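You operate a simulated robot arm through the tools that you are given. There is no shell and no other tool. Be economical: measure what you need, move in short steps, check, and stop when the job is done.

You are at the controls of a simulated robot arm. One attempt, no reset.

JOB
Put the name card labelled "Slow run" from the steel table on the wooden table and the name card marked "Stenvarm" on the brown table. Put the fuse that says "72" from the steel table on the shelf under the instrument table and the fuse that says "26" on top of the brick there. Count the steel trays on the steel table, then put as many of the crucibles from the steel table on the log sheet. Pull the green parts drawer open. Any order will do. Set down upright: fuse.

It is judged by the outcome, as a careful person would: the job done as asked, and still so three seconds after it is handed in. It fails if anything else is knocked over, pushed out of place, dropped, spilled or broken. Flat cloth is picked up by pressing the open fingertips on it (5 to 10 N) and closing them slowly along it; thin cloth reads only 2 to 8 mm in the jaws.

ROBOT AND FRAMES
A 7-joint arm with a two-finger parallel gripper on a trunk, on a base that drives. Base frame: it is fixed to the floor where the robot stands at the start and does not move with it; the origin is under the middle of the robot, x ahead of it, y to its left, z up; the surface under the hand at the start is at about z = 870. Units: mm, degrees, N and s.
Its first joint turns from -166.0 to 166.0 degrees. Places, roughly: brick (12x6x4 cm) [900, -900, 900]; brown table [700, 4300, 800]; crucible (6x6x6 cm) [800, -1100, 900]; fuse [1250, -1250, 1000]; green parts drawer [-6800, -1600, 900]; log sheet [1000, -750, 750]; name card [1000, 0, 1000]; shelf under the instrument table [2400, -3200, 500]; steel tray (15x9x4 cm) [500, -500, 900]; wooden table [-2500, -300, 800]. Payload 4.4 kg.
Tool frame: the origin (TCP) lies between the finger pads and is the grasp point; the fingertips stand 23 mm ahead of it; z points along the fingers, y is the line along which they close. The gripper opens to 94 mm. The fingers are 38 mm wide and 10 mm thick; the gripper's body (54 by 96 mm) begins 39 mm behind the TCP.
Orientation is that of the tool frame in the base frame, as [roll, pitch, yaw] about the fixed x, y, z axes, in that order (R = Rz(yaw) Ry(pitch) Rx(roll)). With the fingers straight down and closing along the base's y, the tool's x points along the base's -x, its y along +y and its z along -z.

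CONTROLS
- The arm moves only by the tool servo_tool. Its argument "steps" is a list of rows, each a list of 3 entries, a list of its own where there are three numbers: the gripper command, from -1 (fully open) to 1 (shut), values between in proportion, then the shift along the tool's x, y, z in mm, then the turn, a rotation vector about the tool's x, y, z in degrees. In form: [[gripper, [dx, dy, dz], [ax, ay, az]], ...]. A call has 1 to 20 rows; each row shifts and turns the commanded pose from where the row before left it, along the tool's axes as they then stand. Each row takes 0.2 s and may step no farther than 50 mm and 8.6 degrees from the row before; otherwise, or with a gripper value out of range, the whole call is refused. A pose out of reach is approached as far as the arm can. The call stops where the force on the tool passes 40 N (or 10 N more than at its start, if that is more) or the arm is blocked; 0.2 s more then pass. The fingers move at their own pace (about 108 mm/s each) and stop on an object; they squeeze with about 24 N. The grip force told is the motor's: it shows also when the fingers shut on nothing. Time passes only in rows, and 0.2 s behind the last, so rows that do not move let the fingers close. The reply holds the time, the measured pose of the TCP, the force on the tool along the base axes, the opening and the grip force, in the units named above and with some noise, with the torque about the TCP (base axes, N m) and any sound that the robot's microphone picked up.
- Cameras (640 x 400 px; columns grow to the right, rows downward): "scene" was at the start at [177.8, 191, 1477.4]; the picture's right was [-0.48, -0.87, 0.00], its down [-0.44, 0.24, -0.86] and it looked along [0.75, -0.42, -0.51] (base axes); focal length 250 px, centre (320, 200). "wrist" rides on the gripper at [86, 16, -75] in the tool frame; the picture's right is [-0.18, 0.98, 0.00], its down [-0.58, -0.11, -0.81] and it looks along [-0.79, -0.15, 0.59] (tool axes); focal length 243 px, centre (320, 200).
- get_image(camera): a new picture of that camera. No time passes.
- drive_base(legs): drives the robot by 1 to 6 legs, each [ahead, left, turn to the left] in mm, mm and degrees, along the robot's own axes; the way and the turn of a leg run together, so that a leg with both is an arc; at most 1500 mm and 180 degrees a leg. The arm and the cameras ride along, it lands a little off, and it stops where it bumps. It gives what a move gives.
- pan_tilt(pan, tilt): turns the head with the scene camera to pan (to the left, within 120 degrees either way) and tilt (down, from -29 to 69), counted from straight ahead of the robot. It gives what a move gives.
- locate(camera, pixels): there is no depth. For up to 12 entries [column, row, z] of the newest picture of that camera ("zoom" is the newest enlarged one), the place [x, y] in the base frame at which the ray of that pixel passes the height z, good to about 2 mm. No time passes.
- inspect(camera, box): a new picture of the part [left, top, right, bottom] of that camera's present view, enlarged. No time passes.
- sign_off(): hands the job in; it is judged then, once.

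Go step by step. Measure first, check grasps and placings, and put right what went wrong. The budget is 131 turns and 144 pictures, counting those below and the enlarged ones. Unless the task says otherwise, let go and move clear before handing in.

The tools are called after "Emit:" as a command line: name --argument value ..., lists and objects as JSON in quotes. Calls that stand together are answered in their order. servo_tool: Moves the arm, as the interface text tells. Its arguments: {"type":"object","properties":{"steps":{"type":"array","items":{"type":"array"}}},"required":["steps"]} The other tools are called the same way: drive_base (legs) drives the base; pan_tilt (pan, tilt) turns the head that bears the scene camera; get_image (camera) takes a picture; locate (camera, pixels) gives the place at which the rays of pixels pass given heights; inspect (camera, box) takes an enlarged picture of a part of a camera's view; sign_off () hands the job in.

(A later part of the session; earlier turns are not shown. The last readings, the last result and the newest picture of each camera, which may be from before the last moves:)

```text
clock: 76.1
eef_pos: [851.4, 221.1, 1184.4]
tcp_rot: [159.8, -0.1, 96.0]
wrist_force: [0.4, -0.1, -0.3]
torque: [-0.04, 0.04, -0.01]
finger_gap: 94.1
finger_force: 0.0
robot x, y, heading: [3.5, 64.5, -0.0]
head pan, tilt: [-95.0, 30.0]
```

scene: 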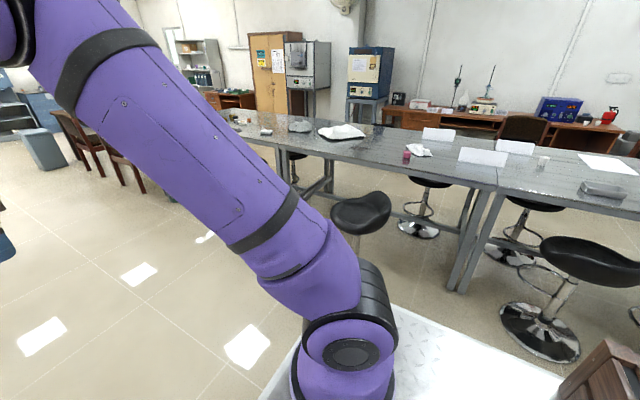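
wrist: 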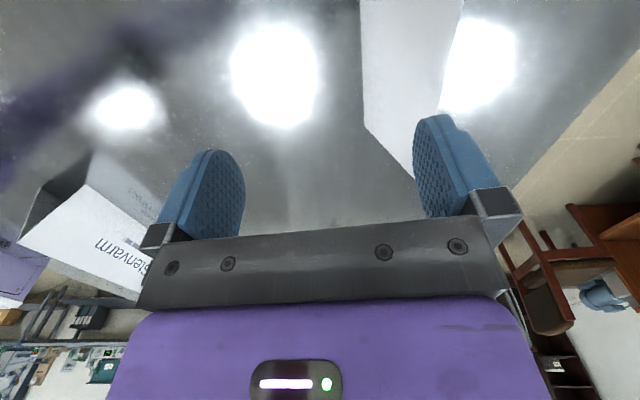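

Tilt good. Move toward (1145,235,1010), above card B's ridge.

Emit:
servo_tool --steps '[[-1, [-2.5, 27.4, 32.6], [0, 0, 0]], [-1, [-2.5, 27.4, 32.6], [0, 0, 0]], [-1, [-2.5, 27.4, 32.6], [0, 0, 0]], [-1, [-2.5, 27.4, 32.6], [0, 0, 0]], [-1, [-2.5, 27.4, 32.6], [0, 0, 0]], [-1, [-2.5, 27.4, 32.6], [0, 0, 0]], [-1, [-2.5, 27.4, 32.6], [0, 0, 0]], [-1, [-2.5, 27.4, 32.6], [0, 0, 0]], [-1, [0, 0, 0], [0, 0, 0]]]'

Emit:
get_image --camera "wrist"

Emit:
pan_tilt --pan 5 --tilt 35

Emit:
inspect --camera "scene" --box '[240, 100, 480, 250]'

```text
clock: 78.1
eef_pos: [1147.2, 233.1, 1016.4]
tcp_rot: [160.1, 0.0, 96.0]
wrist_force: [-0.6, -0.1, 0.0]
torque: [-0.01, 0.02, 0.02]
finger_gap: 94.2
finger_force: 0.1
robot x, y, heading: [7.9, 65.5, 0.1]
head pan, tilt: [-95.0, 30.0]
```

```text
108 pictures are left
```

wrist: 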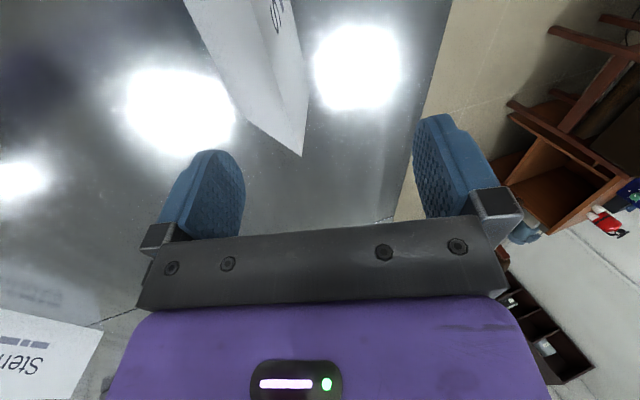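

```text
clock: 79.8
eef_pos: [1146.2, 234.0, 1017.8]
tcp_rot: [159.9, -0.1, 96.1]
wrist_force: [-0.3, 1.0, 0.4]
torque: [-0.04, 0.0, 0.03]
finger_gap: 93.9
finger_force: 0.1
robot x, y, heading: [1.2, 71.5, 0.3]
head pan, tilt: [5.0, 35.0]
```

```text
2.67 times, centred on (360, 175) of scene
```

zoom: 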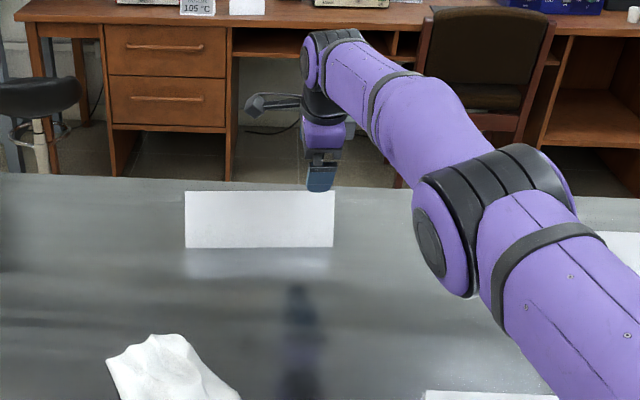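

Reach is fine with tilt. Locate the card end points: ridge (303,157), near foot (245,110), far foot (308,100).

Emit:
locate --camera "wrist" --pixels '[[303, 157, 950], [303, 157, 955], [245, 110, 870], [308, 100, 870], [240, 0, 953], [300, 0, 870]]'

```text
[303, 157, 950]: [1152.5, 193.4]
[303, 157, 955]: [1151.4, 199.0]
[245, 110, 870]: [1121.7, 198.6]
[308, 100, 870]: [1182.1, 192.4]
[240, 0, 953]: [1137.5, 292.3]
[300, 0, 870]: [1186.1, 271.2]
```

Ridge z≈953 and x≈1147 at y=233 confirmed. Lower so the fingers straddle the ridge, then close gently.

Emit:
servo_tool --steps '[[-1, [0, -13, 28], [0, 0, 0]], [-1, [0, -13, 28], [0, 0, 0]], [-1, [0, -12, 28], [0, 0, 0]], [-1, [0, 0, 0], [0, 0, 0]]]'

Emit:
get_image --camera "wrist"

```text
clock: 80.8
eef_pos: [1141.6, 234.6, 924.4]
tcp_rot: [159.8, 0.0, 96.1]
wrist_force: [0.0, -1.3, 0.9]
torque: [0.0, 0.01, 0.01]
finger_gap: 94.1
finger_force: 0.0
robot x, y, heading: [9.1, 66.1, -0.1]
head pan, tilt: [5.0, 35.0]
```

```text
106 pictures are left
```

wrist: 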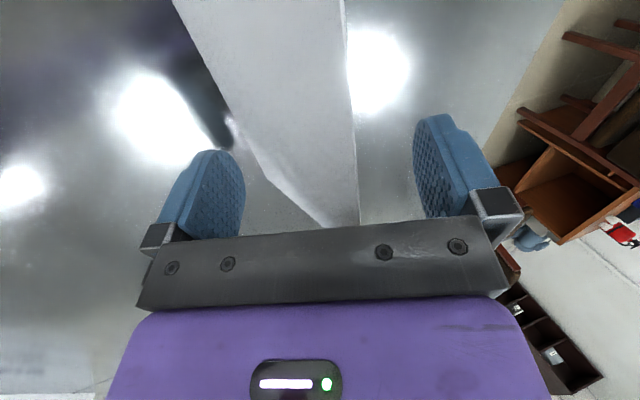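

Fingers straddle the ridge. Close gradually.

Emit:
servo_tool --steps '[[-0.6, [0, 0, 0], [0, 0, 0]], [-0.2, [0, 0, 0], [0, 0, 0]], [0.2, [0, 0, 0], [0, 0, 0]], [0.5, [0, 0, 0], [0, 0, 0]], [0.8, [0, 0, 0], [0, 0, 0]], [1, [0, 0, 0], [0, 0, 0]], [1, [0, 0, 0], [0, 0, 0]]]'

Emit:
get_image --camera "wrist"

Emit:
inspect --camera "scene" --box '[240, 100, 480, 250]'

```text
clock: 82.4
eef_pos: [1140.9, 233.4, 925.3]
tcp_rot: [159.9, -0.1, 96.0]
wrist_force: [0.4, -0.3, 6.5]
torque: [0.02, 0.15, 0.01]
finger_gap: 41.7
finger_force: 24.2
robot x, y, heading: [4.1, 66.0, 0.2]
head pan, tilt: [5.0, 35.0]
```

```text
105 pictures are left
```

wrist: 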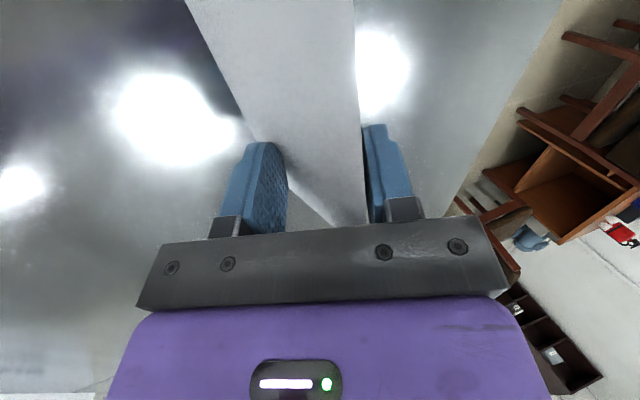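

```text
2.67 times, centred on (360, 175) of scene
```

zoom: 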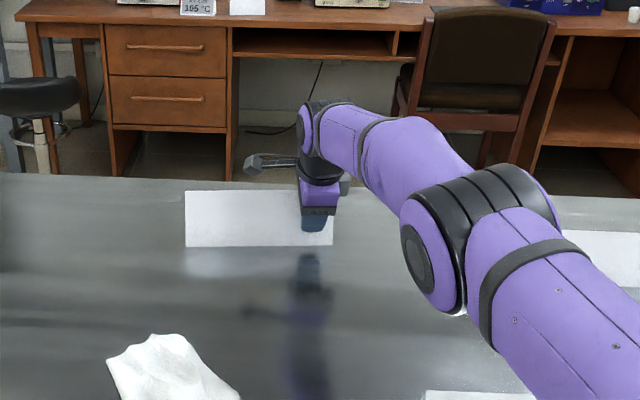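

Held at 41.7 mm with 24 N. Lift 40 mm and check.

Emit:
servo_tool --steps '[[1, [0, 3.4, -9.4], [0, 0, 0]], [1, [0, 3.4, -9.4], [0, 0, 0]], [1, [0, 3.4, -9.4], [0, 0, 0]], [1, [0, 3.4, -9.4], [0, 0, 0]], [1, [0, 0, 0], [0, 0, 0]]]'

Emit:
inspect --camera "scene" --box '[240, 100, 480, 250]'

```text
clock: 83.6
eef_pos: [1139.5, 234.9, 964.7]
tcp_rot: [159.9, -0.1, 96.2]
wrist_force: [0.7, -0.2, -0.4]
torque: [0.0, 0.06, 0.02]
finger_gap: 36.1
finger_force: 23.8
robot x, y, heading: [4.5, 67.1, 0.1]
head pan, tilt: [5.0, 35.0]
```

```text
2.67 times, centred on (360, 175) of scene
```

zoom: 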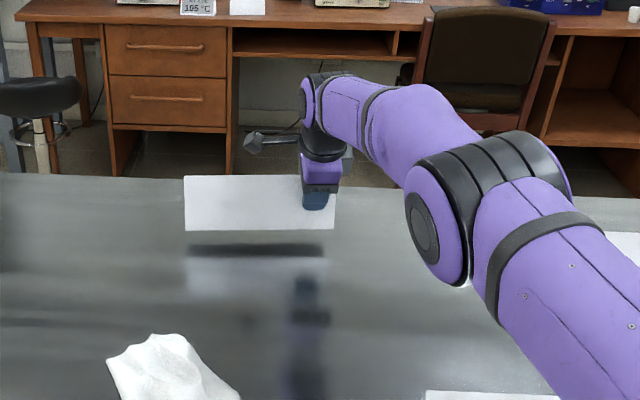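

Card is held. Raise and retract it, then back off 800 mm and turn to face the wooden table.

Emit:
servo_tool --steps '[[1, [0, 13.7, -37.6], [0, 0, 0]], [1, [0, 13.7, -37.6], [0, 0, 0]], [1, [0, 13.7, -37.6], [0, 0, 0]], [1, [0, 13.7, -37.6], [0, 0, 0]], [1, [0, -43, -16], [0, 0, 0]], [1, [0, -43, -16], [0, 0, 0]], [1, [0, -43, -16], [0, 0, 0]], [1, [0, -43, -16], [0, 0, 0]], [1, [0, -43, -16], [0, 0, 0]], [1, [0, 0, 0], [0, 0, 0]]]'

Emit:
drive_base --legs '[[-800, -50, 0], [0, 0, 180]]'

Emit:
pan_tilt --pan 10 --tilt 25

Emit:
get_image --camera "scene"

Emit:
get_image --camera "wrist"

```text
clock: 85.8
eef_pos: [906.6, 208.4, 1127.3]
tcp_rot: [159.9, -0.1, 96.1]
wrist_force: [0.6, 0.3, -0.7]
torque: [0.02, 0.0, 0.0]
finger_gap: 35.1
finger_force: 24.1
out of reach, approached as far as the arm can: row 4
robot x, y, heading: [7.3, 65.7, 0.0]
head pan, tilt: [5.0, 35.0]
```

```text
clock: 97.4
eef_pos: [-1690.4, -134.0, 1127.5]
tcp_rot: [160.0, -0.1, -84.0]
wrist_force: [-0.2, -0.7, 0.5]
torque: [0.03, -0.03, 0.03]
finger_gap: 32.2
finger_force: 24.3
robot x, y, heading: [-784.3, 7.4, 179.9]
head pan, tilt: [5.0, 35.0]
```

```text
clock: 98.1
eef_pos: [-1688.9, -134.2, 1127.0]
tcp_rot: [159.9, -0.1, -83.9]
wrist_force: [0.3, 1.0, -0.3]
torque: [0.01, 0.0, 0.03]
finger_gap: 31.8
finger_force: 23.8
robot x, y, heading: [-783.7, 6.1, 180.0]
head pan, tilt: [10.0, 25.0]
```

```text
102 pictures are left
```

scene: 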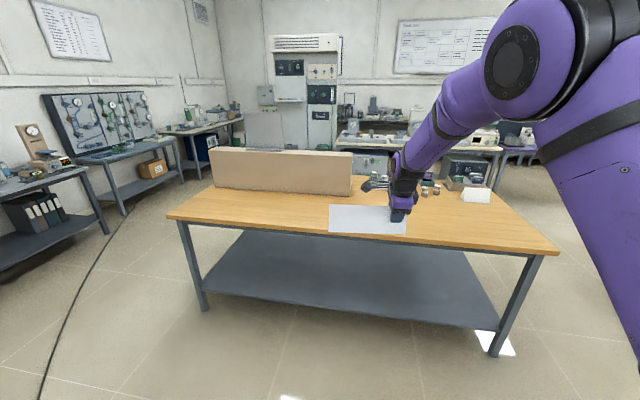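

```text
101 pictures are left
```

wrist: 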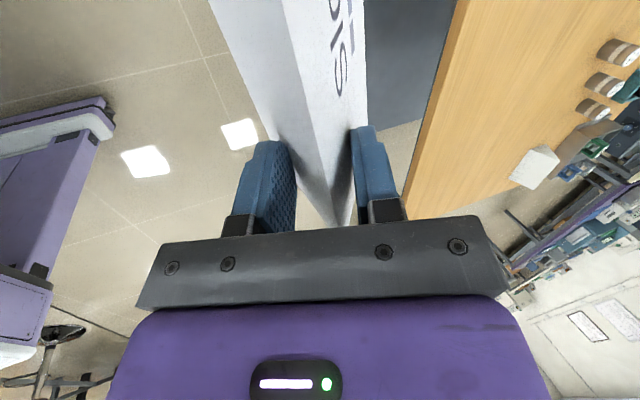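

The card is still held but slowly slipping (gap 32), so place it promptly. The front of the wooden table is free; measure its edge.

Emit:
locate --camera "scene" --pixels '[[180, 217, 800], [350, 236, 800], [550, 250, 800], [350, 192, 800], [480, 200, 800], [165, 215, 800], [205, 308, 0], [492, 355, 0]]'

Emit:
drive_base --legs '[[640, 0, 0]]'

Emit:
inspect --camera "scene" --box '[180, 130, 500, 330]'

Emit:
get_image --camera "scene"

```text
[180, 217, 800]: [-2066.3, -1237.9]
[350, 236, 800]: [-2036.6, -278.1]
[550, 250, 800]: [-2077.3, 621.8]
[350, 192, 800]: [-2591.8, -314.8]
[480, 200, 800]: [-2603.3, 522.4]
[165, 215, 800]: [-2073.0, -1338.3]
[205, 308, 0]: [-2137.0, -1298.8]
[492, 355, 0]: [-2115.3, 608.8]
```

```text
clock: 101.7
eef_pos: [-2336.3, -132.3, 1125.7]
tcp_rot: [159.9, -0.1, -84.0]
wrist_force: [-0.2, 0.6, 0.0]
torque: [-0.02, 0.02, -0.05]
finger_gap: 30.8
finger_force: 24.3
robot x, y, heading: [-1431.2, 8.0, 179.9]
head pan, tilt: [10.0, 25.0]
```

```text
2.00 times, centred on (340, 230) of scene
```

zoom: 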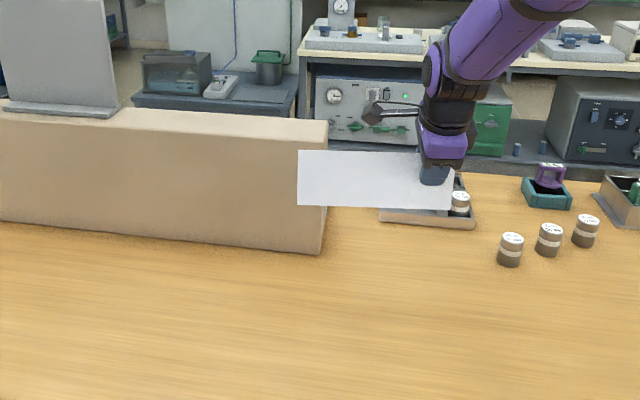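

```text
99 pictures are left
```

scene: 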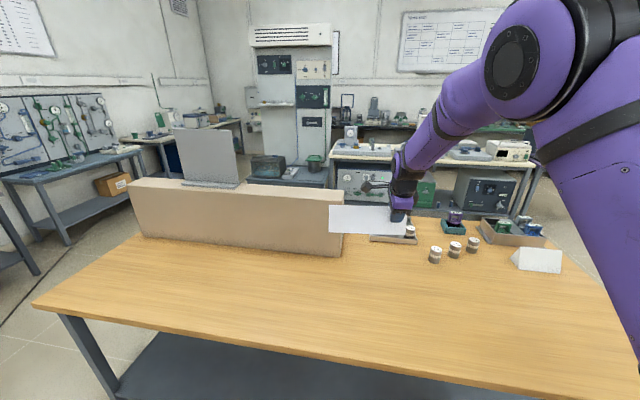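

Check the free area: panel front bottom at (340,256), (150,235), tray/jar (410,240).

Emit:
locate --camera "scene" --pixels '[[340, 256, 800], [150, 233, 800], [375, 240, 800], [435, 262, 800], [340, 345, 800], [100, 325, 800], [520, 380, 800]]'

Emit:
get_image --camera "wrist"

```text
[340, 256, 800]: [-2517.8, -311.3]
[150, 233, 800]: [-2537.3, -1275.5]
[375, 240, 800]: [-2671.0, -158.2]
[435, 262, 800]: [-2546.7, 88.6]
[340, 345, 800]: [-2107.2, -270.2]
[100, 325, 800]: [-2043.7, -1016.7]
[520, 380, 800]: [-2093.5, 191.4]
```

```text
98 pictures are left
```

wrist: 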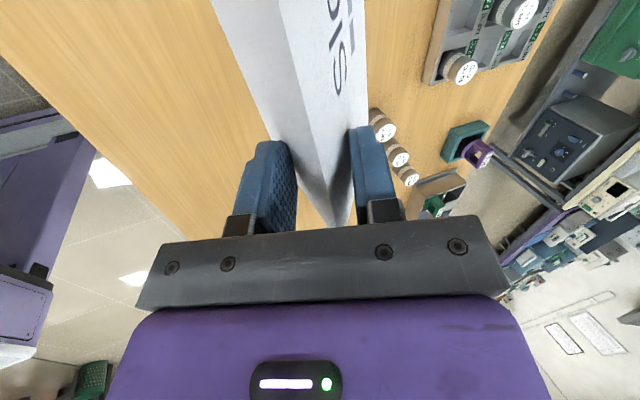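

Free strip x -2500…-2080. Lower straight down here to z≈925 and then feel for contact.

Emit:
servo_tool --steps '[[1, [0, -13.7, 37.6], [0, 0, 0]], [1, [0, -13.7, 37.6], [0, 0, 0]], [1, [0, -13.7, 37.6], [0, 0, 0]], [1, [0, -13.7, 37.6], [0, 0, 0]], [1, [0, -13.7, 37.6], [0, 0, 0]], [1, [0, 0, 0], [0, 0, 0]]]'

Emit:
inspect --camera "scene" --box '[260, 180, 500, 330]'

Emit:
get_image --camera "wrist"

```text
clock: 103.1
eef_pos: [-2337.9, -136.5, 925.4]
tcp_rot: [159.9, -0.1, -83.9]
wrist_force: [0.3, 0.9, 0.3]
torque: [0.0, 0.0, 0.0]
finger_gap: 30.9
finger_force: 23.9
robot x, y, heading: [-1434.2, 6.6, 180.2]
head pan, tilt: [10.0, 25.0]
```

```text
2.67 times, centred on (380, 255) of scene
```

zoom: 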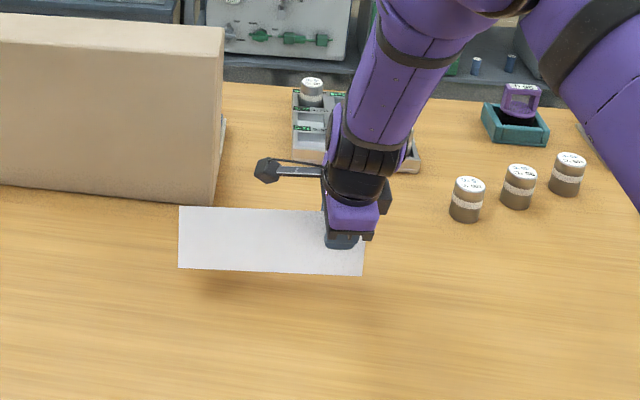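

```text
96 pictures are left
```

wrist: 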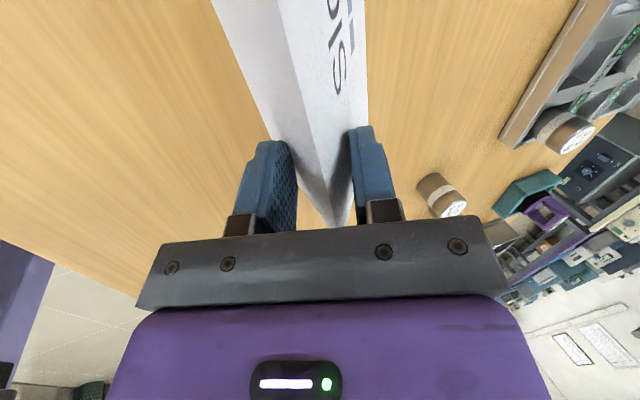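

Stable now. Lower another 36 mm.

Emit:
servo_tool --steps '[[1, [0, -3.1, 8.5], [0, 0, 0]], [1, [0, -3.1, 8.5], [0, 0, 0]], [1, [0, -3.1, 8.5], [0, 0, 0]], [1, [0, -3.1, 8.5], [0, 0, 0]], [1, [0, 0, 0], [0, 0, 0]]]'

Emit:
inspect --camera "scene" --box '[260, 180, 500, 330]'

```text
clock: 104.3
eef_pos: [-2338.4, -133.5, 890.4]
tcp_rot: [159.9, 0.0, -84.0]
wrist_force: [0.9, 0.8, -1.1]
torque: [0.0, 0.0, 0.02]
finger_gap: 30.5
finger_force: 24.3
robot x, y, heading: [-1437.3, 9.0, 179.8]
head pan, tilt: [10.0, 25.0]
```

```text
2.67 times, centred on (380, 255) of scene
```

zoom: 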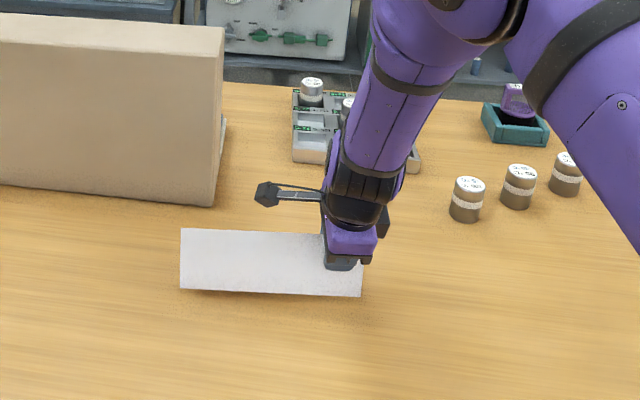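

Close to the surface now. Continue in small steps until touch.

Emit:
servo_tool --steps '[[1, [0, -1.4, 3.8], [0, 0, 0]], [1, [0, -1.4, 3.8], [0, 0, 0]], [1, [0, -1.4, 3.8], [0, 0, 0]], [1, [0, 0, 0], [0, 0, 0]]]'

```text
clock: 105.3
eef_pos: [-2337.5, -131.6, 878.0]
tcp_rot: [159.9, -0.1, -84.0]
wrist_force: [-0.1, -0.2, 0.1]
torque: [0.01, -0.01, 0.01]
finger_gap: 30.0
finger_force: 23.9
robot x, y, heading: [-1431.8, 9.3, 179.9]
head pan, tilt: [10.0, 25.0]
```

Emit:
servo_tool --steps '[[1, [0, -1.4, 3.8], [0, 0, 0]], [1, [0, -1.4, 3.8], [0, 0, 0]], [1, [0, -1.4, 3.8], [0, 0, 0]], [1, [0, 0, 0], [0, 0, 0]]]'

Emit:
inspect --camera "scene" --box '[260, 180, 500, 330]'

```text
clock: 106.3
eef_pos: [-2340.1, -133.6, 871.1]
tcp_rot: [159.2, -0.1, -84.1]
wrist_force: [-0.4, 0.2, 7.4]
torque: [0.01, -0.15, 0.01]
finger_gap: 31.0
finger_force: 24.2
robot x, y, heading: [-1431.5, 6.3, 179.9]
head pan, tilt: [10.0, 25.0]
stopped in row 4: the force on the tool passed its limit at 41 N (the readings are from after the stop); the commanded pose is now the measured one
```

```text
2.67 times, centred on (380, 255) of scene
```

zoom: 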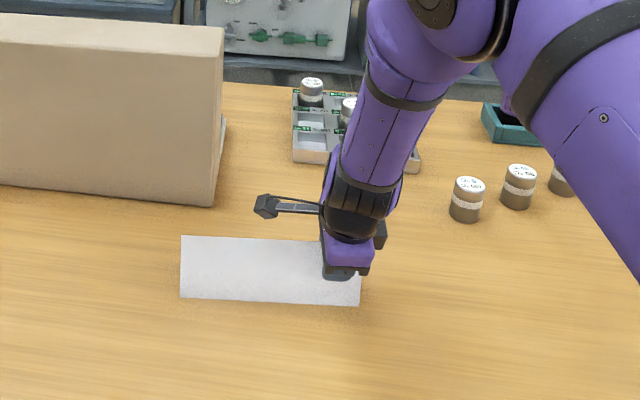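

Touched down. Open slowly, then rise straight up.

Emit:
servo_tool --steps '[[0.3, [0, 0, 0], [0, 0, 0]], [0.15, [0, 0, 0], [0, 0, 0]], [0, [0, 0, 0], [0, 0, 0]], [-0.3, [0, 0, 0], [0, 0, 0]], [-0.7, [0, 0, 0], [0, 0, 0]], [-1, [0, 0, 0], [0, 0, 0]], [-1, [0, 0, 0], [0, 0, 0]], [-1, [0, 8, -19], [0, 0, 0]], [-1, [0, 12, -28], [0, 0, 0]], [-1, [0, 12, -35], [0, 0, 0]], [-1, [0, 12, -35], [0, 0, 0]], [-1, [0, 14, -37], [0, 0, 0]], [-1, [0, 14, -37], [0, 0, 0]], [-1, [0, 14, -37], [0, 0, 0]]]'

Emit:
get_image --camera "scene"

```text
clock: 109.3
eef_pos: [-2341.8, -136.3, 1112.0]
tcp_rot: [159.3, -0.2, -84.1]
wrist_force: [-1.4, -0.5, -0.5]
torque: [0.01, -0.01, 0.02]
finger_gap: 94.3
finger_force: 0.0
robot x, y, heading: [-1433.4, 8.0, 179.8]
head pan, tilt: [10.0, 25.0]
```

```text
93 pictures are left
```

scene: 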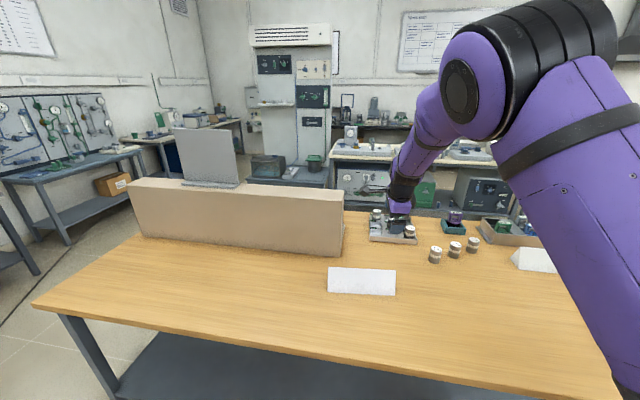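

"Slow run" stands on the wooden table. Look toward the green drawer direction (about column 290).

Emit:
inspect --camera "scene" --box '[200, 30, 520, 230]'

Emit:
pan_tilt --pan 60 --tilt 20

Emit:
get_image --camera "scene"

Emit:
pan_tilt --pan -80 --tilt 20

Emit:
get_image --camera "scene"

```text
2.00 times, centred on (360, 130) of scene
```

zoom: 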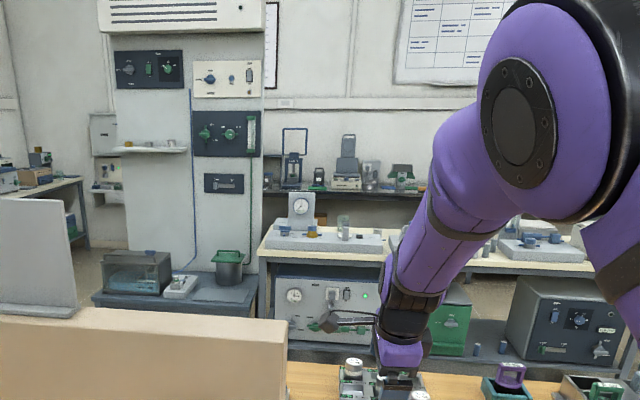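

```text
clock: 110.5
eef_pos: [-2340.7, -137.3, 1111.5]
tcp_rot: [159.3, 0.0, -84.0]
wrist_force: [0.3, 1.1, 0.0]
torque: [-0.01, -0.01, -0.03]
finger_gap: 94.2
finger_force: 0.0
robot x, y, heading: [-1435.6, 6.4, 180.0]
head pan, tilt: [60.0, 20.0]
```

```text
91 pictures are left
```

scene: 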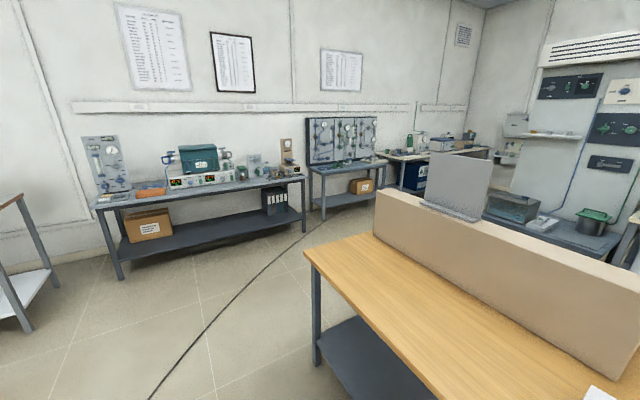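

```text
clock: 112.7
eef_pos: [-2341.3, -137.6, 1111.1]
tcp_rot: [159.3, 0.0, -84.0]
wrist_force: [-0.6, 0.0, 0.4]
torque: [0.05, 0.0, -0.01]
finger_gap: 94.0
finger_force: 0.0
robot x, y, heading: [-1434.3, 9.1, 179.8]
head pan, tilt: [-80.0, 20.0]
```

```text
90 pictures are left
```

scene: 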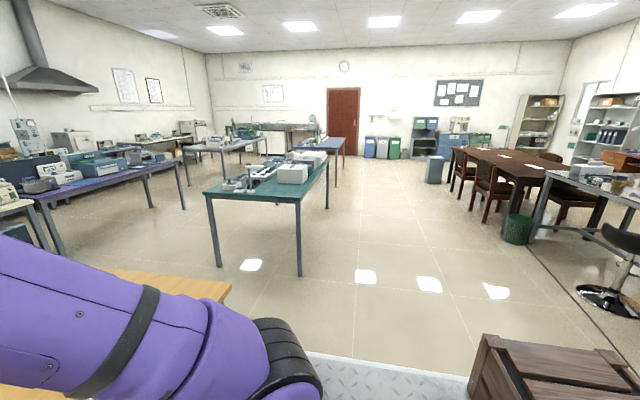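

A wide corridor lies on the left (y between -1340 and -2950). I'll tuck the arm (untilt), and drive down it toward the drawer.

Emit:
servo_tool --steps '[[-1, [0, -40, -15], [7, 0, 0]], [-1, [0, -40, -10], [7, 0, 0]], [-1, [0, -45, 0], [6.6, 0, 0]], [-1, [0, -45, -10], [0, 0, 0]], [-1, [0, -45, -10], [0, 0, 0]], [-1, [0, -20, -10], [0, 0, 0]]]'

Emit:
drive_base --legs '[[-250, 0, 0], [0, 1450, 0], [0, 700, 0], [1500, 0, 0]]'

Emit:
pan_tilt --pan 10 --tilt 15

Emit:
get_image --camera "scene"

```text
clock: 114.1
eef_pos: [-2101.9, -105.7, 1136.4]
tcp_rot: [-180.0, -0.1, -84.0]
wrist_force: [-0.1, 0.1, -1.1]
torque: [0.0, -0.05, -0.02]
finger_gap: 94.1
finger_force: 0.1
robot x, y, heading: [-1434.7, 5.9, 179.9]
head pan, tilt: [-80.0, 20.0]
```

```text
clock: 133.3
eef_pos: [-3369.3, -2275.2, 1135.4]
tcp_rot: [179.9, -0.1, -83.8]
wrist_force: [-0.3, 0.7, -0.2]
torque: [0.01, -0.01, 0.01]
finger_gap: 94.1
finger_force: 0.1
robot x, y, heading: [-2697.2, -2159.1, -179.7]
head pan, tilt: [-80.0, 20.0]
```

```text
clock: 134.9
eef_pos: [-3368.4, -2274.1, 1137.0]
tcp_rot: [179.9, -0.1, -83.9]
wrist_force: [0.0, -0.8, -0.2]
torque: [0.0, 0.03, 0.01]
finger_gap: 94.2
finger_force: 0.0
robot x, y, heading: [-2700.6, -2156.6, -179.9]
head pan, tilt: [10.0, 15.0]
```

```text
89 pictures are left
```

scene: 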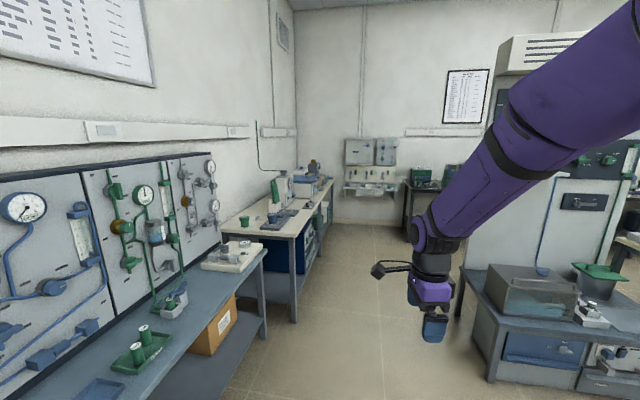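

The drawer should be near column ~415. Zoom there and locate corridor edges.

Emit:
inspect --camera "scene" --box '[330, 120, 490, 220]'

Emit:
locate --camera "scene" --pixels '[[294, 320, 0], [490, 380, 0], [264, 338, 0], [330, 225, 0], [410, 240, 0], [472, 268, 700], [294, 235, 870]]'

```text
4.00 times, centred on (410, 170) of scene
```

zoom: 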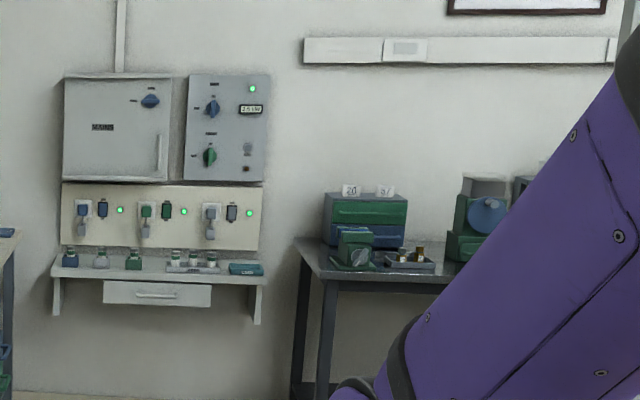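

```text
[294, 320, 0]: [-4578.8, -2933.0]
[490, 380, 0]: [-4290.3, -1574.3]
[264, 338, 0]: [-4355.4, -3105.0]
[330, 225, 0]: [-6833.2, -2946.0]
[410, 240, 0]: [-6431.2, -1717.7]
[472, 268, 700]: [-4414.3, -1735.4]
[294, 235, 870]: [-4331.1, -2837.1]
```

The drawer unit (green over blue) stands on the far table at zoom (365,212). Corridor is ≈1100 mm wide; drive on to x≈-4600.

Emit:
drive_base --legs '[[1400, 80, 0], [500, 0, 0]]'

Emit:
pan_tilt --pan 0 --tilt 20

Emit:
get_image --camera "scene"

Emit:
get_image --camera "wrist"

```text
clock: 144.7
eef_pos: [-5325.7, -2305.5, 1136.8]
tcp_rot: [179.8, -0.2, -85.2]
wrist_force: [-0.5, 0.9, -0.5]
torque: [-0.01, -0.03, 0.02]
finger_gap: 94.0
finger_force: 0.0
robot x, y, heading: [-4654.1, -2206.4, 179.1]
head pan, tilt: [10.0, 15.0]
```

```text
clock: 145.4
eef_pos: [-5325.7, -2304.5, 1135.9]
tcp_rot: [180.0, -0.1, -85.1]
wrist_force: [0.5, 0.1, 0.6]
torque: [0.0, -0.01, 0.02]
finger_gap: 94.0
finger_force: 0.1
robot x, y, heading: [-4653.8, -2205.0, 178.7]
head pan, tilt: [0.0, 20.0]
```

```text
87 pictures are left
```

scene: 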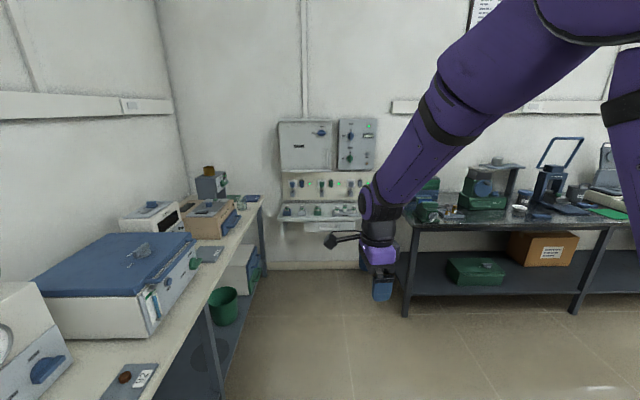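

```text
86 pictures are left
```

wrist: 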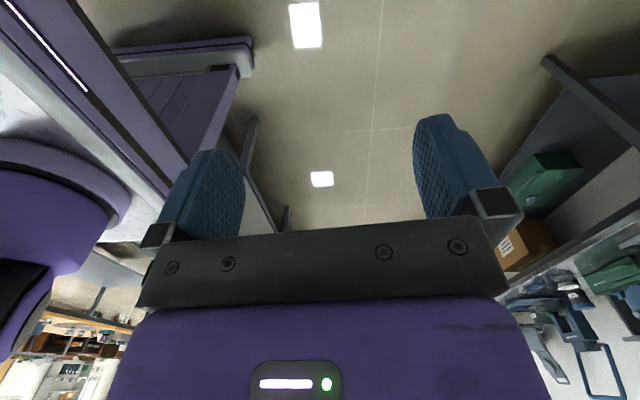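

Drive ahead 800 more and then look right where the drawer unit is.

Emit:
drive_base --legs '[[700, 0, 0.9]]'

Emit:
pan_tilt --pan -75 --tilt 30

Emit:
get_image --camera "scene"

Emit:
inspect --camera "wrist" --box '[400, 100, 640, 400]'

```text
clock: 149.3
eef_pos: [-6040.4, -2312.1, 1137.2]
tcp_rot: [179.9, -0.1, -84.0]
wrist_force: [-0.1, -0.6, -0.1]
torque: [0.0, -0.01, 0.06]
finger_gap: 94.2
finger_force: 0.0
robot x, y, heading: [-5370.2, -2200.7, -180.0]
head pan, tilt: [0.0, 20.0]
```

```text
clock: 150.8
eef_pos: [-6040.4, -2312.2, 1136.3]
tcp_rot: [179.9, -0.2, -84.0]
wrist_force: [-0.1, 0.1, 0.2]
torque: [-0.01, 0.03, 0.01]
finger_gap: 93.9
finger_force: 0.0
robot x, y, heading: [-5372.5, -2196.7, -180.1]
head pan, tilt: [-75.0, 30.0]
```

```text
85 pictures are left
```

scene: 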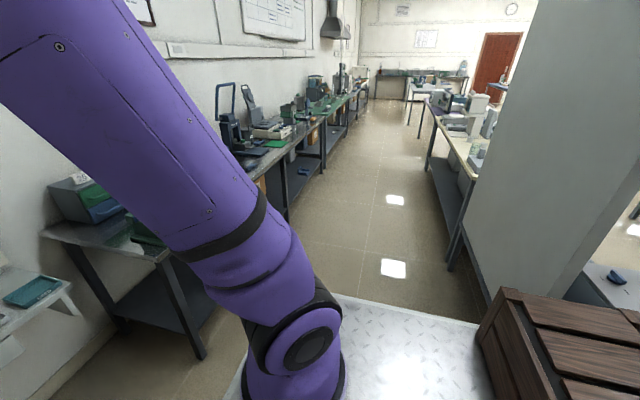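

```text
1.33 times, centred on (520, 250) of wrist
```

zoom: 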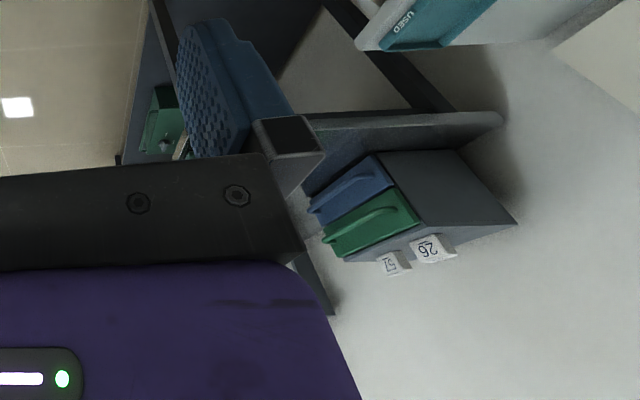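

Drawer unit seen (green upper, blue lower, both with bar handles). Measure partition and table corners around.

Emit:
locate --camera "scene" --pixels '[[450, 268, 0], [465, 240, 0], [200, 355, 0], [120, 318, 0], [170, 262, 870], [45, 232, 870], [90, 222, 900], [490, 300, 0], [530, 290, 500], [640, 215, 700]]'

Emit:
locate --camera "wrist" --pixels '[[657, 281, 980], [643, 260, 980], [700, 265, 980], [663, 263, 960], [695, 250, 940]]'

```text
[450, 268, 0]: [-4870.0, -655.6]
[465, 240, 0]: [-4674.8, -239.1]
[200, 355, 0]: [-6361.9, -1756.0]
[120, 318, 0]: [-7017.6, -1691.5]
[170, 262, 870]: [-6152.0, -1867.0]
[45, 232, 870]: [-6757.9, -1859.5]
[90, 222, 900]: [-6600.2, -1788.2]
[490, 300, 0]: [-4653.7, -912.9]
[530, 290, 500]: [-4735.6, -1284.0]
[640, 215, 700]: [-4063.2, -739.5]
```

```text
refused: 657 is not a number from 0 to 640
```

Floor is free between x≈-4870 and the tables at -6350. Move to about (-5690,-1745), and swing the tool to horizontal, pointing ahead.

Emit:
drive_base --legs '[[0, -450, 0], [310, 0, 0]]'

Emit:
servo_tool --steps '[[-1, [0, 0, 0], [0, 0, 6]], [-1, [0, 0, 0], [-8.2, 0, 0]], [-1, [0, 0, 0], [-8.2, 0, 0]], [-1, [0, 0, 0], [-8.2, 0, 0]], [-1, [0, 0, 0], [-8.2, 0, 0]], [-1, [0, 0, 0], [-8.2, 0, 0]], [-1, [0, 0, 0], [-8.2, 0, 0]], [-1, [0, 0, 0], [-8.2, 0, 0]], [-1, [0, 0, 0], [-8.2, 0, 0]], [-1, [0, 0, 0], [-8.2, 0, 0]], [-1, [0, 0, 0], [-8.2, 0, 0]], [-1, [0, 0, 0], [-8, 0, 0]], [-1, [0, 0, 0], [0, 0, 0]]]'

Emit:
get_image --camera "wrist"

Emit:
pan_tilt --pan -25 --tilt 35

Emit:
get_image --camera "scene"

```text
clock: 155.2
eef_pos: [-6353.8, -1863.1, 1137.3]
tcp_rot: [179.9, -0.1, -84.5]
wrist_force: [-0.6, 0.4, 0.6]
torque: [-0.01, -0.02, 0.02]
finger_gap: 94.2
finger_force: 0.0
robot x, y, heading: [-5683.2, -1752.5, 179.6]
head pan, tilt: [-75.0, 30.0]
```

```text
clock: 158.0
eef_pos: [-6366.3, -1872.8, 1139.5]
tcp_rot: [89.9, -0.1, -90.6]
wrist_force: [-0.6, -0.5, 0.1]
torque: [0.02, 0.01, -0.02]
finger_gap: 94.0
finger_force: 0.1
out of reach, approached as far as the arm can: row 10, 11
robot x, y, heading: [-5684.2, -1754.8, 179.6]
head pan, tilt: [-75.0, 30.0]
```

```text
83 pictures are left
```

wrist: 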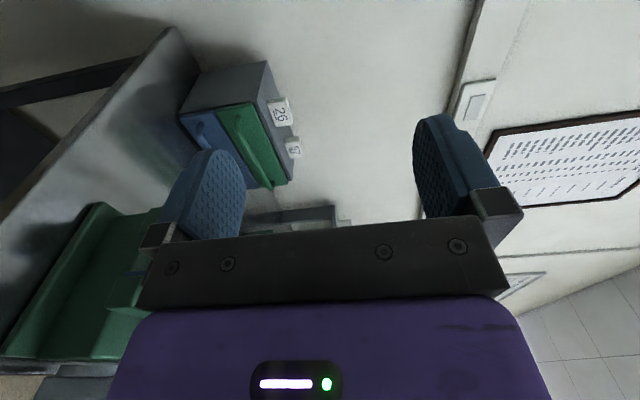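

```text
clock: 159.2
eef_pos: [-6367.6, -1872.5, 1138.5]
tcp_rot: [89.8, -0.1, -90.5]
wrist_force: [-0.2, 0.3, 0.2]
torque: [0.02, -0.01, 0.0]
finger_gap: 93.9
finger_force: 0.0
robot x, y, heading: [-5683.1, -1756.4, 179.5]
head pan, tilt: [-25.0, 35.0]
```

```text
82 pictures are left
```

scene: 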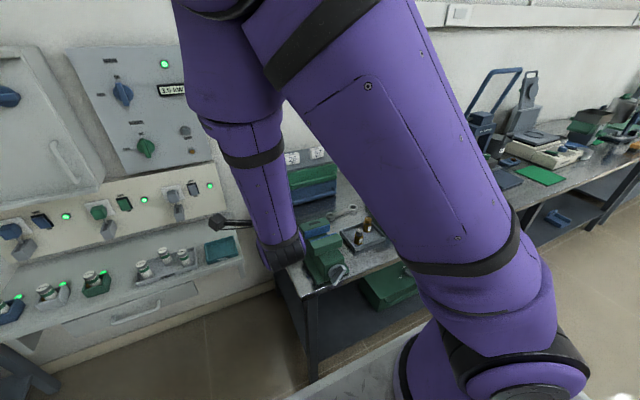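

The wrist camera now looks at the drawers from the side; zoom for the handle.

Emit:
inspect --camera "wrist" --box '[150, 40, 342, 220]'

Emit:
inspect --camera "scene" --box '[260, 130, 420, 290]'

```text
2.22 times, centred on (246, 130) of wrist
```

zoom: 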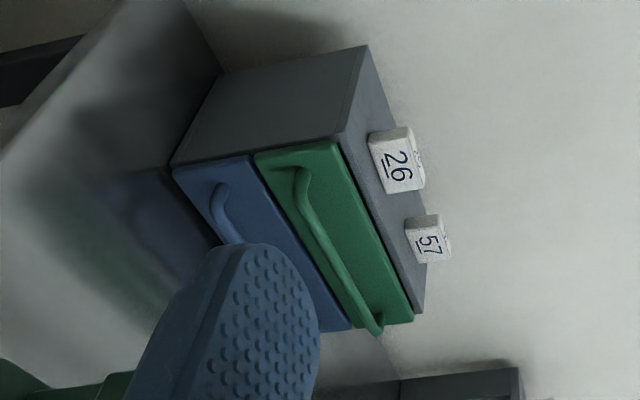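

```text
2.50 times, centred on (340, 210) of scene
```

zoom: 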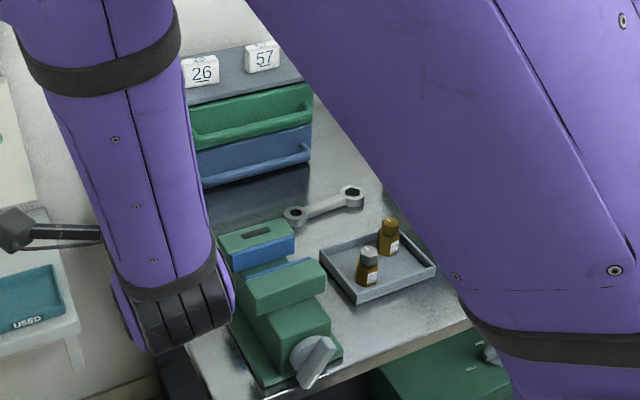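

Locate the handle's right end in both views at several heights to triangulate.

Emit:
locate --camera "wrist" --pixels '[[270.8, 187.7, 820], [270.8, 187.7, 860], [270.8, 187.7, 900], [270.8, 187.7, 940], [237.9, 118.7, 860], [237.9, 118.7, 900], [237.9, 118.7, 820]]'

Emit:
locate --camera "scene" --pixels '[[335.2, 175.2, 820], [335.2, 175.2, 860], [335.2, 175.2, 900], [335.2, 175.2, 940], [330, 210, 690], [306, 224, 750], [345, 255, 690], [320, 235, 800]]'

```text
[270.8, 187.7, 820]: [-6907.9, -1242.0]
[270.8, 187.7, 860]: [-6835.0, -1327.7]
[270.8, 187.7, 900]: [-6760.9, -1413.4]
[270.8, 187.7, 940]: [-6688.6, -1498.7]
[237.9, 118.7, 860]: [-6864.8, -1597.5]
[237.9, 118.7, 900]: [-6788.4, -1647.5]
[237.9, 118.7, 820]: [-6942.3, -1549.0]
```

```text
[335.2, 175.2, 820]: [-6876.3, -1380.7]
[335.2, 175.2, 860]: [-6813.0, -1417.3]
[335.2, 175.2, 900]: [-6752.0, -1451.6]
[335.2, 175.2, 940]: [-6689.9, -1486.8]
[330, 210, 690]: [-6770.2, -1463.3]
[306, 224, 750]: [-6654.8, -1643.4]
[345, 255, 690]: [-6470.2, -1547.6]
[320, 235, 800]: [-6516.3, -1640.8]
```

Handle spans about y -1690…-1480 at x≈-6710, z≈932. Move across to y≈-1545 (still high) and check the vise clearance.

Emit:
servo_tool --steps '[[-1, [-47, 0, 0], [0, 0, 0]], [-1, [-47, 0, 0], [0, 0, 0]], [-1, [-47, 0, 0], [0, 0, 0]], [-1, [-47, 0, 0], [0, 0, 0]], [-1, [-47, 0, 0], [0, 0, 0]], [-1, [-47, 0, 0], [0, 0, 0]], [-1, [-47, 0, 0], [0, 0, 0]], [-1, [0, -40, 0], [0, 0, 0]], [-1, [0, -40, 0], [0, 0, 0]], [-1, [0, 0, 0], [0, 0, 0]]]'

Emit:
get_image --camera "wrist"

Emit:
get_image --camera "scene"

```text
clock: 161.4
eef_pos: [-6426.8, -1563.7, 1055.9]
tcp_rot: [90.0, -0.1, -90.4]
wrist_force: [0.0, -0.4, 0.4]
torque: [-0.04, -0.01, 0.0]
finger_gap: 94.1
finger_force: 0.1
out of reach, approached as far as the arm can: row 1, 2, 3, 4
robot x, y, heading: [-5685.2, -1754.8, 179.6]
head pan, tilt: [-25.0, 35.0]
```

```text
79 pictures are left
```

wrist: 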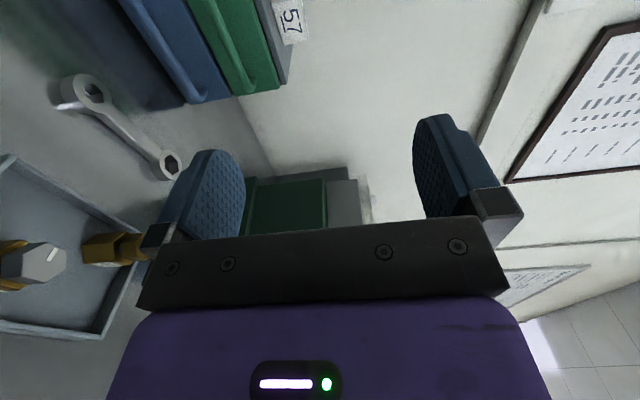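

```text
78 pictures are left
```

scene: 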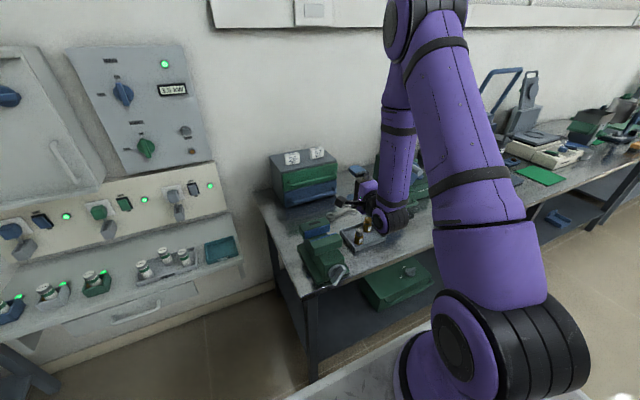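

Both handle and objects now in view; zoom in on the scene view for accurate handle and vise coordinates.

Emit:
inspect --camera "scene" --box '[240, 130, 400, 300]'

Emit:
inspect --camera "wrist" --box '[100, 0, 300, 130]'

```text
2.35 times, centred on (320, 215) of scene
```

zoom: 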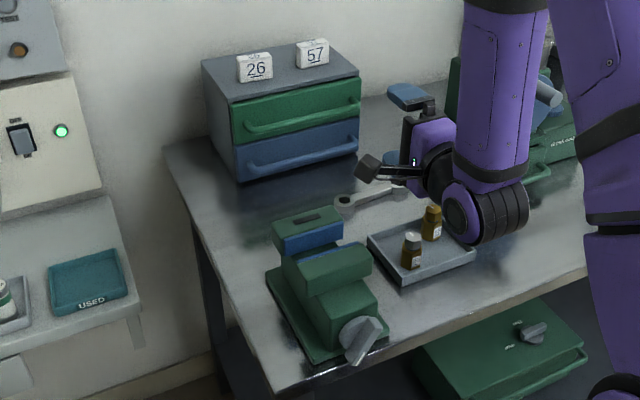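

```text
3.08 times, centred on (200, 65) of wrist
```

zoom: 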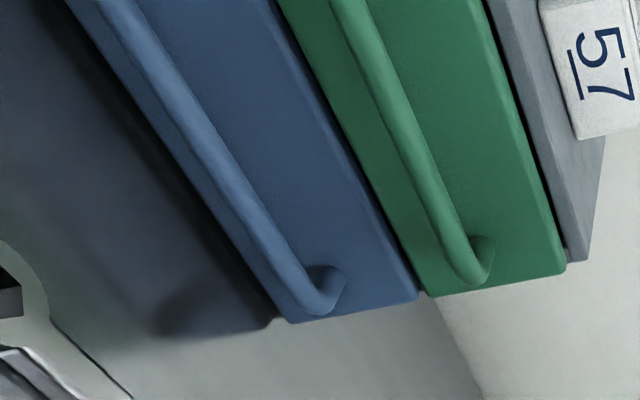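

Triangulate with these: right end scene (335.7,175.5) / wrist (250.3,88.4), left end scene (289,185.3).

Emit:
locate --camera "scene" --pixels '[[335.7, 175.5, 910], [335.7, 175.5, 930], [335.7, 175.5, 950], [289, 185.3, 910], [289, 185.3, 930], [287.3, 206.5, 780], [315, 216, 850], [315, 216, 880], [334, 193.7, 780]]'

Emit:
locate --camera "wrist" --pixels '[[250.3, 88.4, 890], [250.3, 88.4, 910], [250.3, 88.4, 930], [250.3, 88.4, 950], [209.7, 0, 910], [209.7, 0, 930]]'

```text
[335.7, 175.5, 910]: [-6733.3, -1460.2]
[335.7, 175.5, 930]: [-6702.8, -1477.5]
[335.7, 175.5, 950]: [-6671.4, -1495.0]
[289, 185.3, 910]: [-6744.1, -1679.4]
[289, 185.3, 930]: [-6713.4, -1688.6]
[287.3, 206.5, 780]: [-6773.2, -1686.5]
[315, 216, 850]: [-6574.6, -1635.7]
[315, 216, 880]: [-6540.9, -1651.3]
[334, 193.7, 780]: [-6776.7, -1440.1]
```

```text
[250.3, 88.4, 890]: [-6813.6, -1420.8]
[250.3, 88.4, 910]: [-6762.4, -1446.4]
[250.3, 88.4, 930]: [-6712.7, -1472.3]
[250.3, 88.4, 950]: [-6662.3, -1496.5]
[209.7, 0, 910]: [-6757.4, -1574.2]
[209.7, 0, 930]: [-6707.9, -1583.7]
```

Handle at y≈-1515: x≈-6691, z≈938. Check the vise's right edge and bottle heights against the gripper's path.

Emit:
locate --camera "scene" --pixels '[[342.1, 241.3, 880], [342.1, 241.3, 920], [329.3, 228, 900], [329.3, 228, 930], [368, 217, 890], [359, 229, 890], [347, 270, 817], [382, 237, 830]]'

Emit:
locate --camera "wrist" --pixels '[[10, 262, 890], [85, 248, 890], [85, 248, 860], [180, 165, 830]]'

```text
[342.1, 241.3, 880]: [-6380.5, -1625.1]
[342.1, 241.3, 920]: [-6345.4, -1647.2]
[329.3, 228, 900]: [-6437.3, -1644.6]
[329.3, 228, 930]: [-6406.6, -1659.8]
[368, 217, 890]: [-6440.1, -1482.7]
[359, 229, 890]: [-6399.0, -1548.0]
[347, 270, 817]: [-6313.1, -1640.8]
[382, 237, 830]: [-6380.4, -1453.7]
```

```text
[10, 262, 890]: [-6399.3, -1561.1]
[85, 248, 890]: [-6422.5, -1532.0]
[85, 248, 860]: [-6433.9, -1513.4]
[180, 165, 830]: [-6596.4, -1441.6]
```

Bottles (z up to ≈900) stand under a horizontal wrist, so I'll pitch the tool 30° down, open only ~42 mm, and go to a pre-grasp point in front of the handle.

Emit:
servo_tool --steps '[[0.1, [0, 0, 0], [7.5, 0, 0]], [0.1, [0, 0, 0], [7.5, 0, 0]], [0.1, [0, 0, 0], [7.5, 0, 0]], [0.1, [0, 0, 0], [7.5, 0, 0]], [0.1, [-8.8, 5.9, 40.2], [0, 0, 0]], [0.1, [-8.8, 5.9, 40.2], [0, 0, 0]], [0.1, [-8.8, 5.9, 40.2], [0, 0, 0]], [0.1, [-8.8, 5.9, 40.2], [0, 0, 0]], [0.1, [-8.8, 5.9, 40.2], [0, 0, 0]], [0.1, [0, 0, 0], [0, 0, 0]]]'

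Emit:
get_image --camera "wrist"

Emit:
inspect --camera "scene" --box '[240, 130, 400, 300]'

```text
clock: 163.6
eef_pos: [-6615.9, -1517.3, 982.5]
tcp_rot: [120.0, -0.1, -90.4]
wrist_force: [-0.7, -0.5, 0.2]
torque: [0.0, 0.0, 0.01]
finger_gap: 42.6
finger_force: 0.0
robot x, y, heading: [-5686.8, -1757.6, 179.6]
head pan, tilt: [-25.0, 35.0]
```

```text
75 pictures are left
```

wrist: 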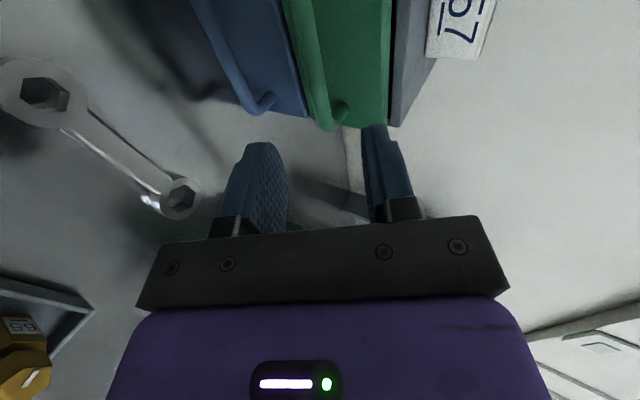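

```text
2.35 times, centred on (320, 215) of scene
```

zoom: 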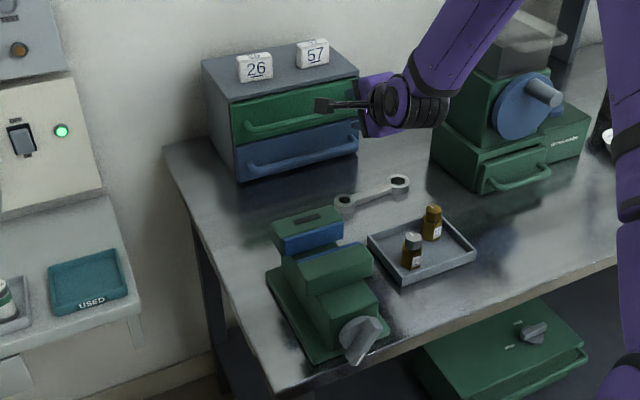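

Recheck the handle with this closer view.

Emit:
locate --camera "wrist" --pixels '[[340, 118, 925], [340, 118, 938], [340, 118, 950], [300, 0, 925], [300, 0, 938], [322, 60, 938], [385, 120, 960], [365, 125, 938]]'

```text
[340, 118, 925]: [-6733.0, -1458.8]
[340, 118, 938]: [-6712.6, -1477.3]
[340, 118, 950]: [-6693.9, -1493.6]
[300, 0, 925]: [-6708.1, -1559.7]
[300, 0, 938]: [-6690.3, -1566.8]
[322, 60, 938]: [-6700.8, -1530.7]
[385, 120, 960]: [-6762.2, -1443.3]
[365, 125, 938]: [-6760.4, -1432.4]
```

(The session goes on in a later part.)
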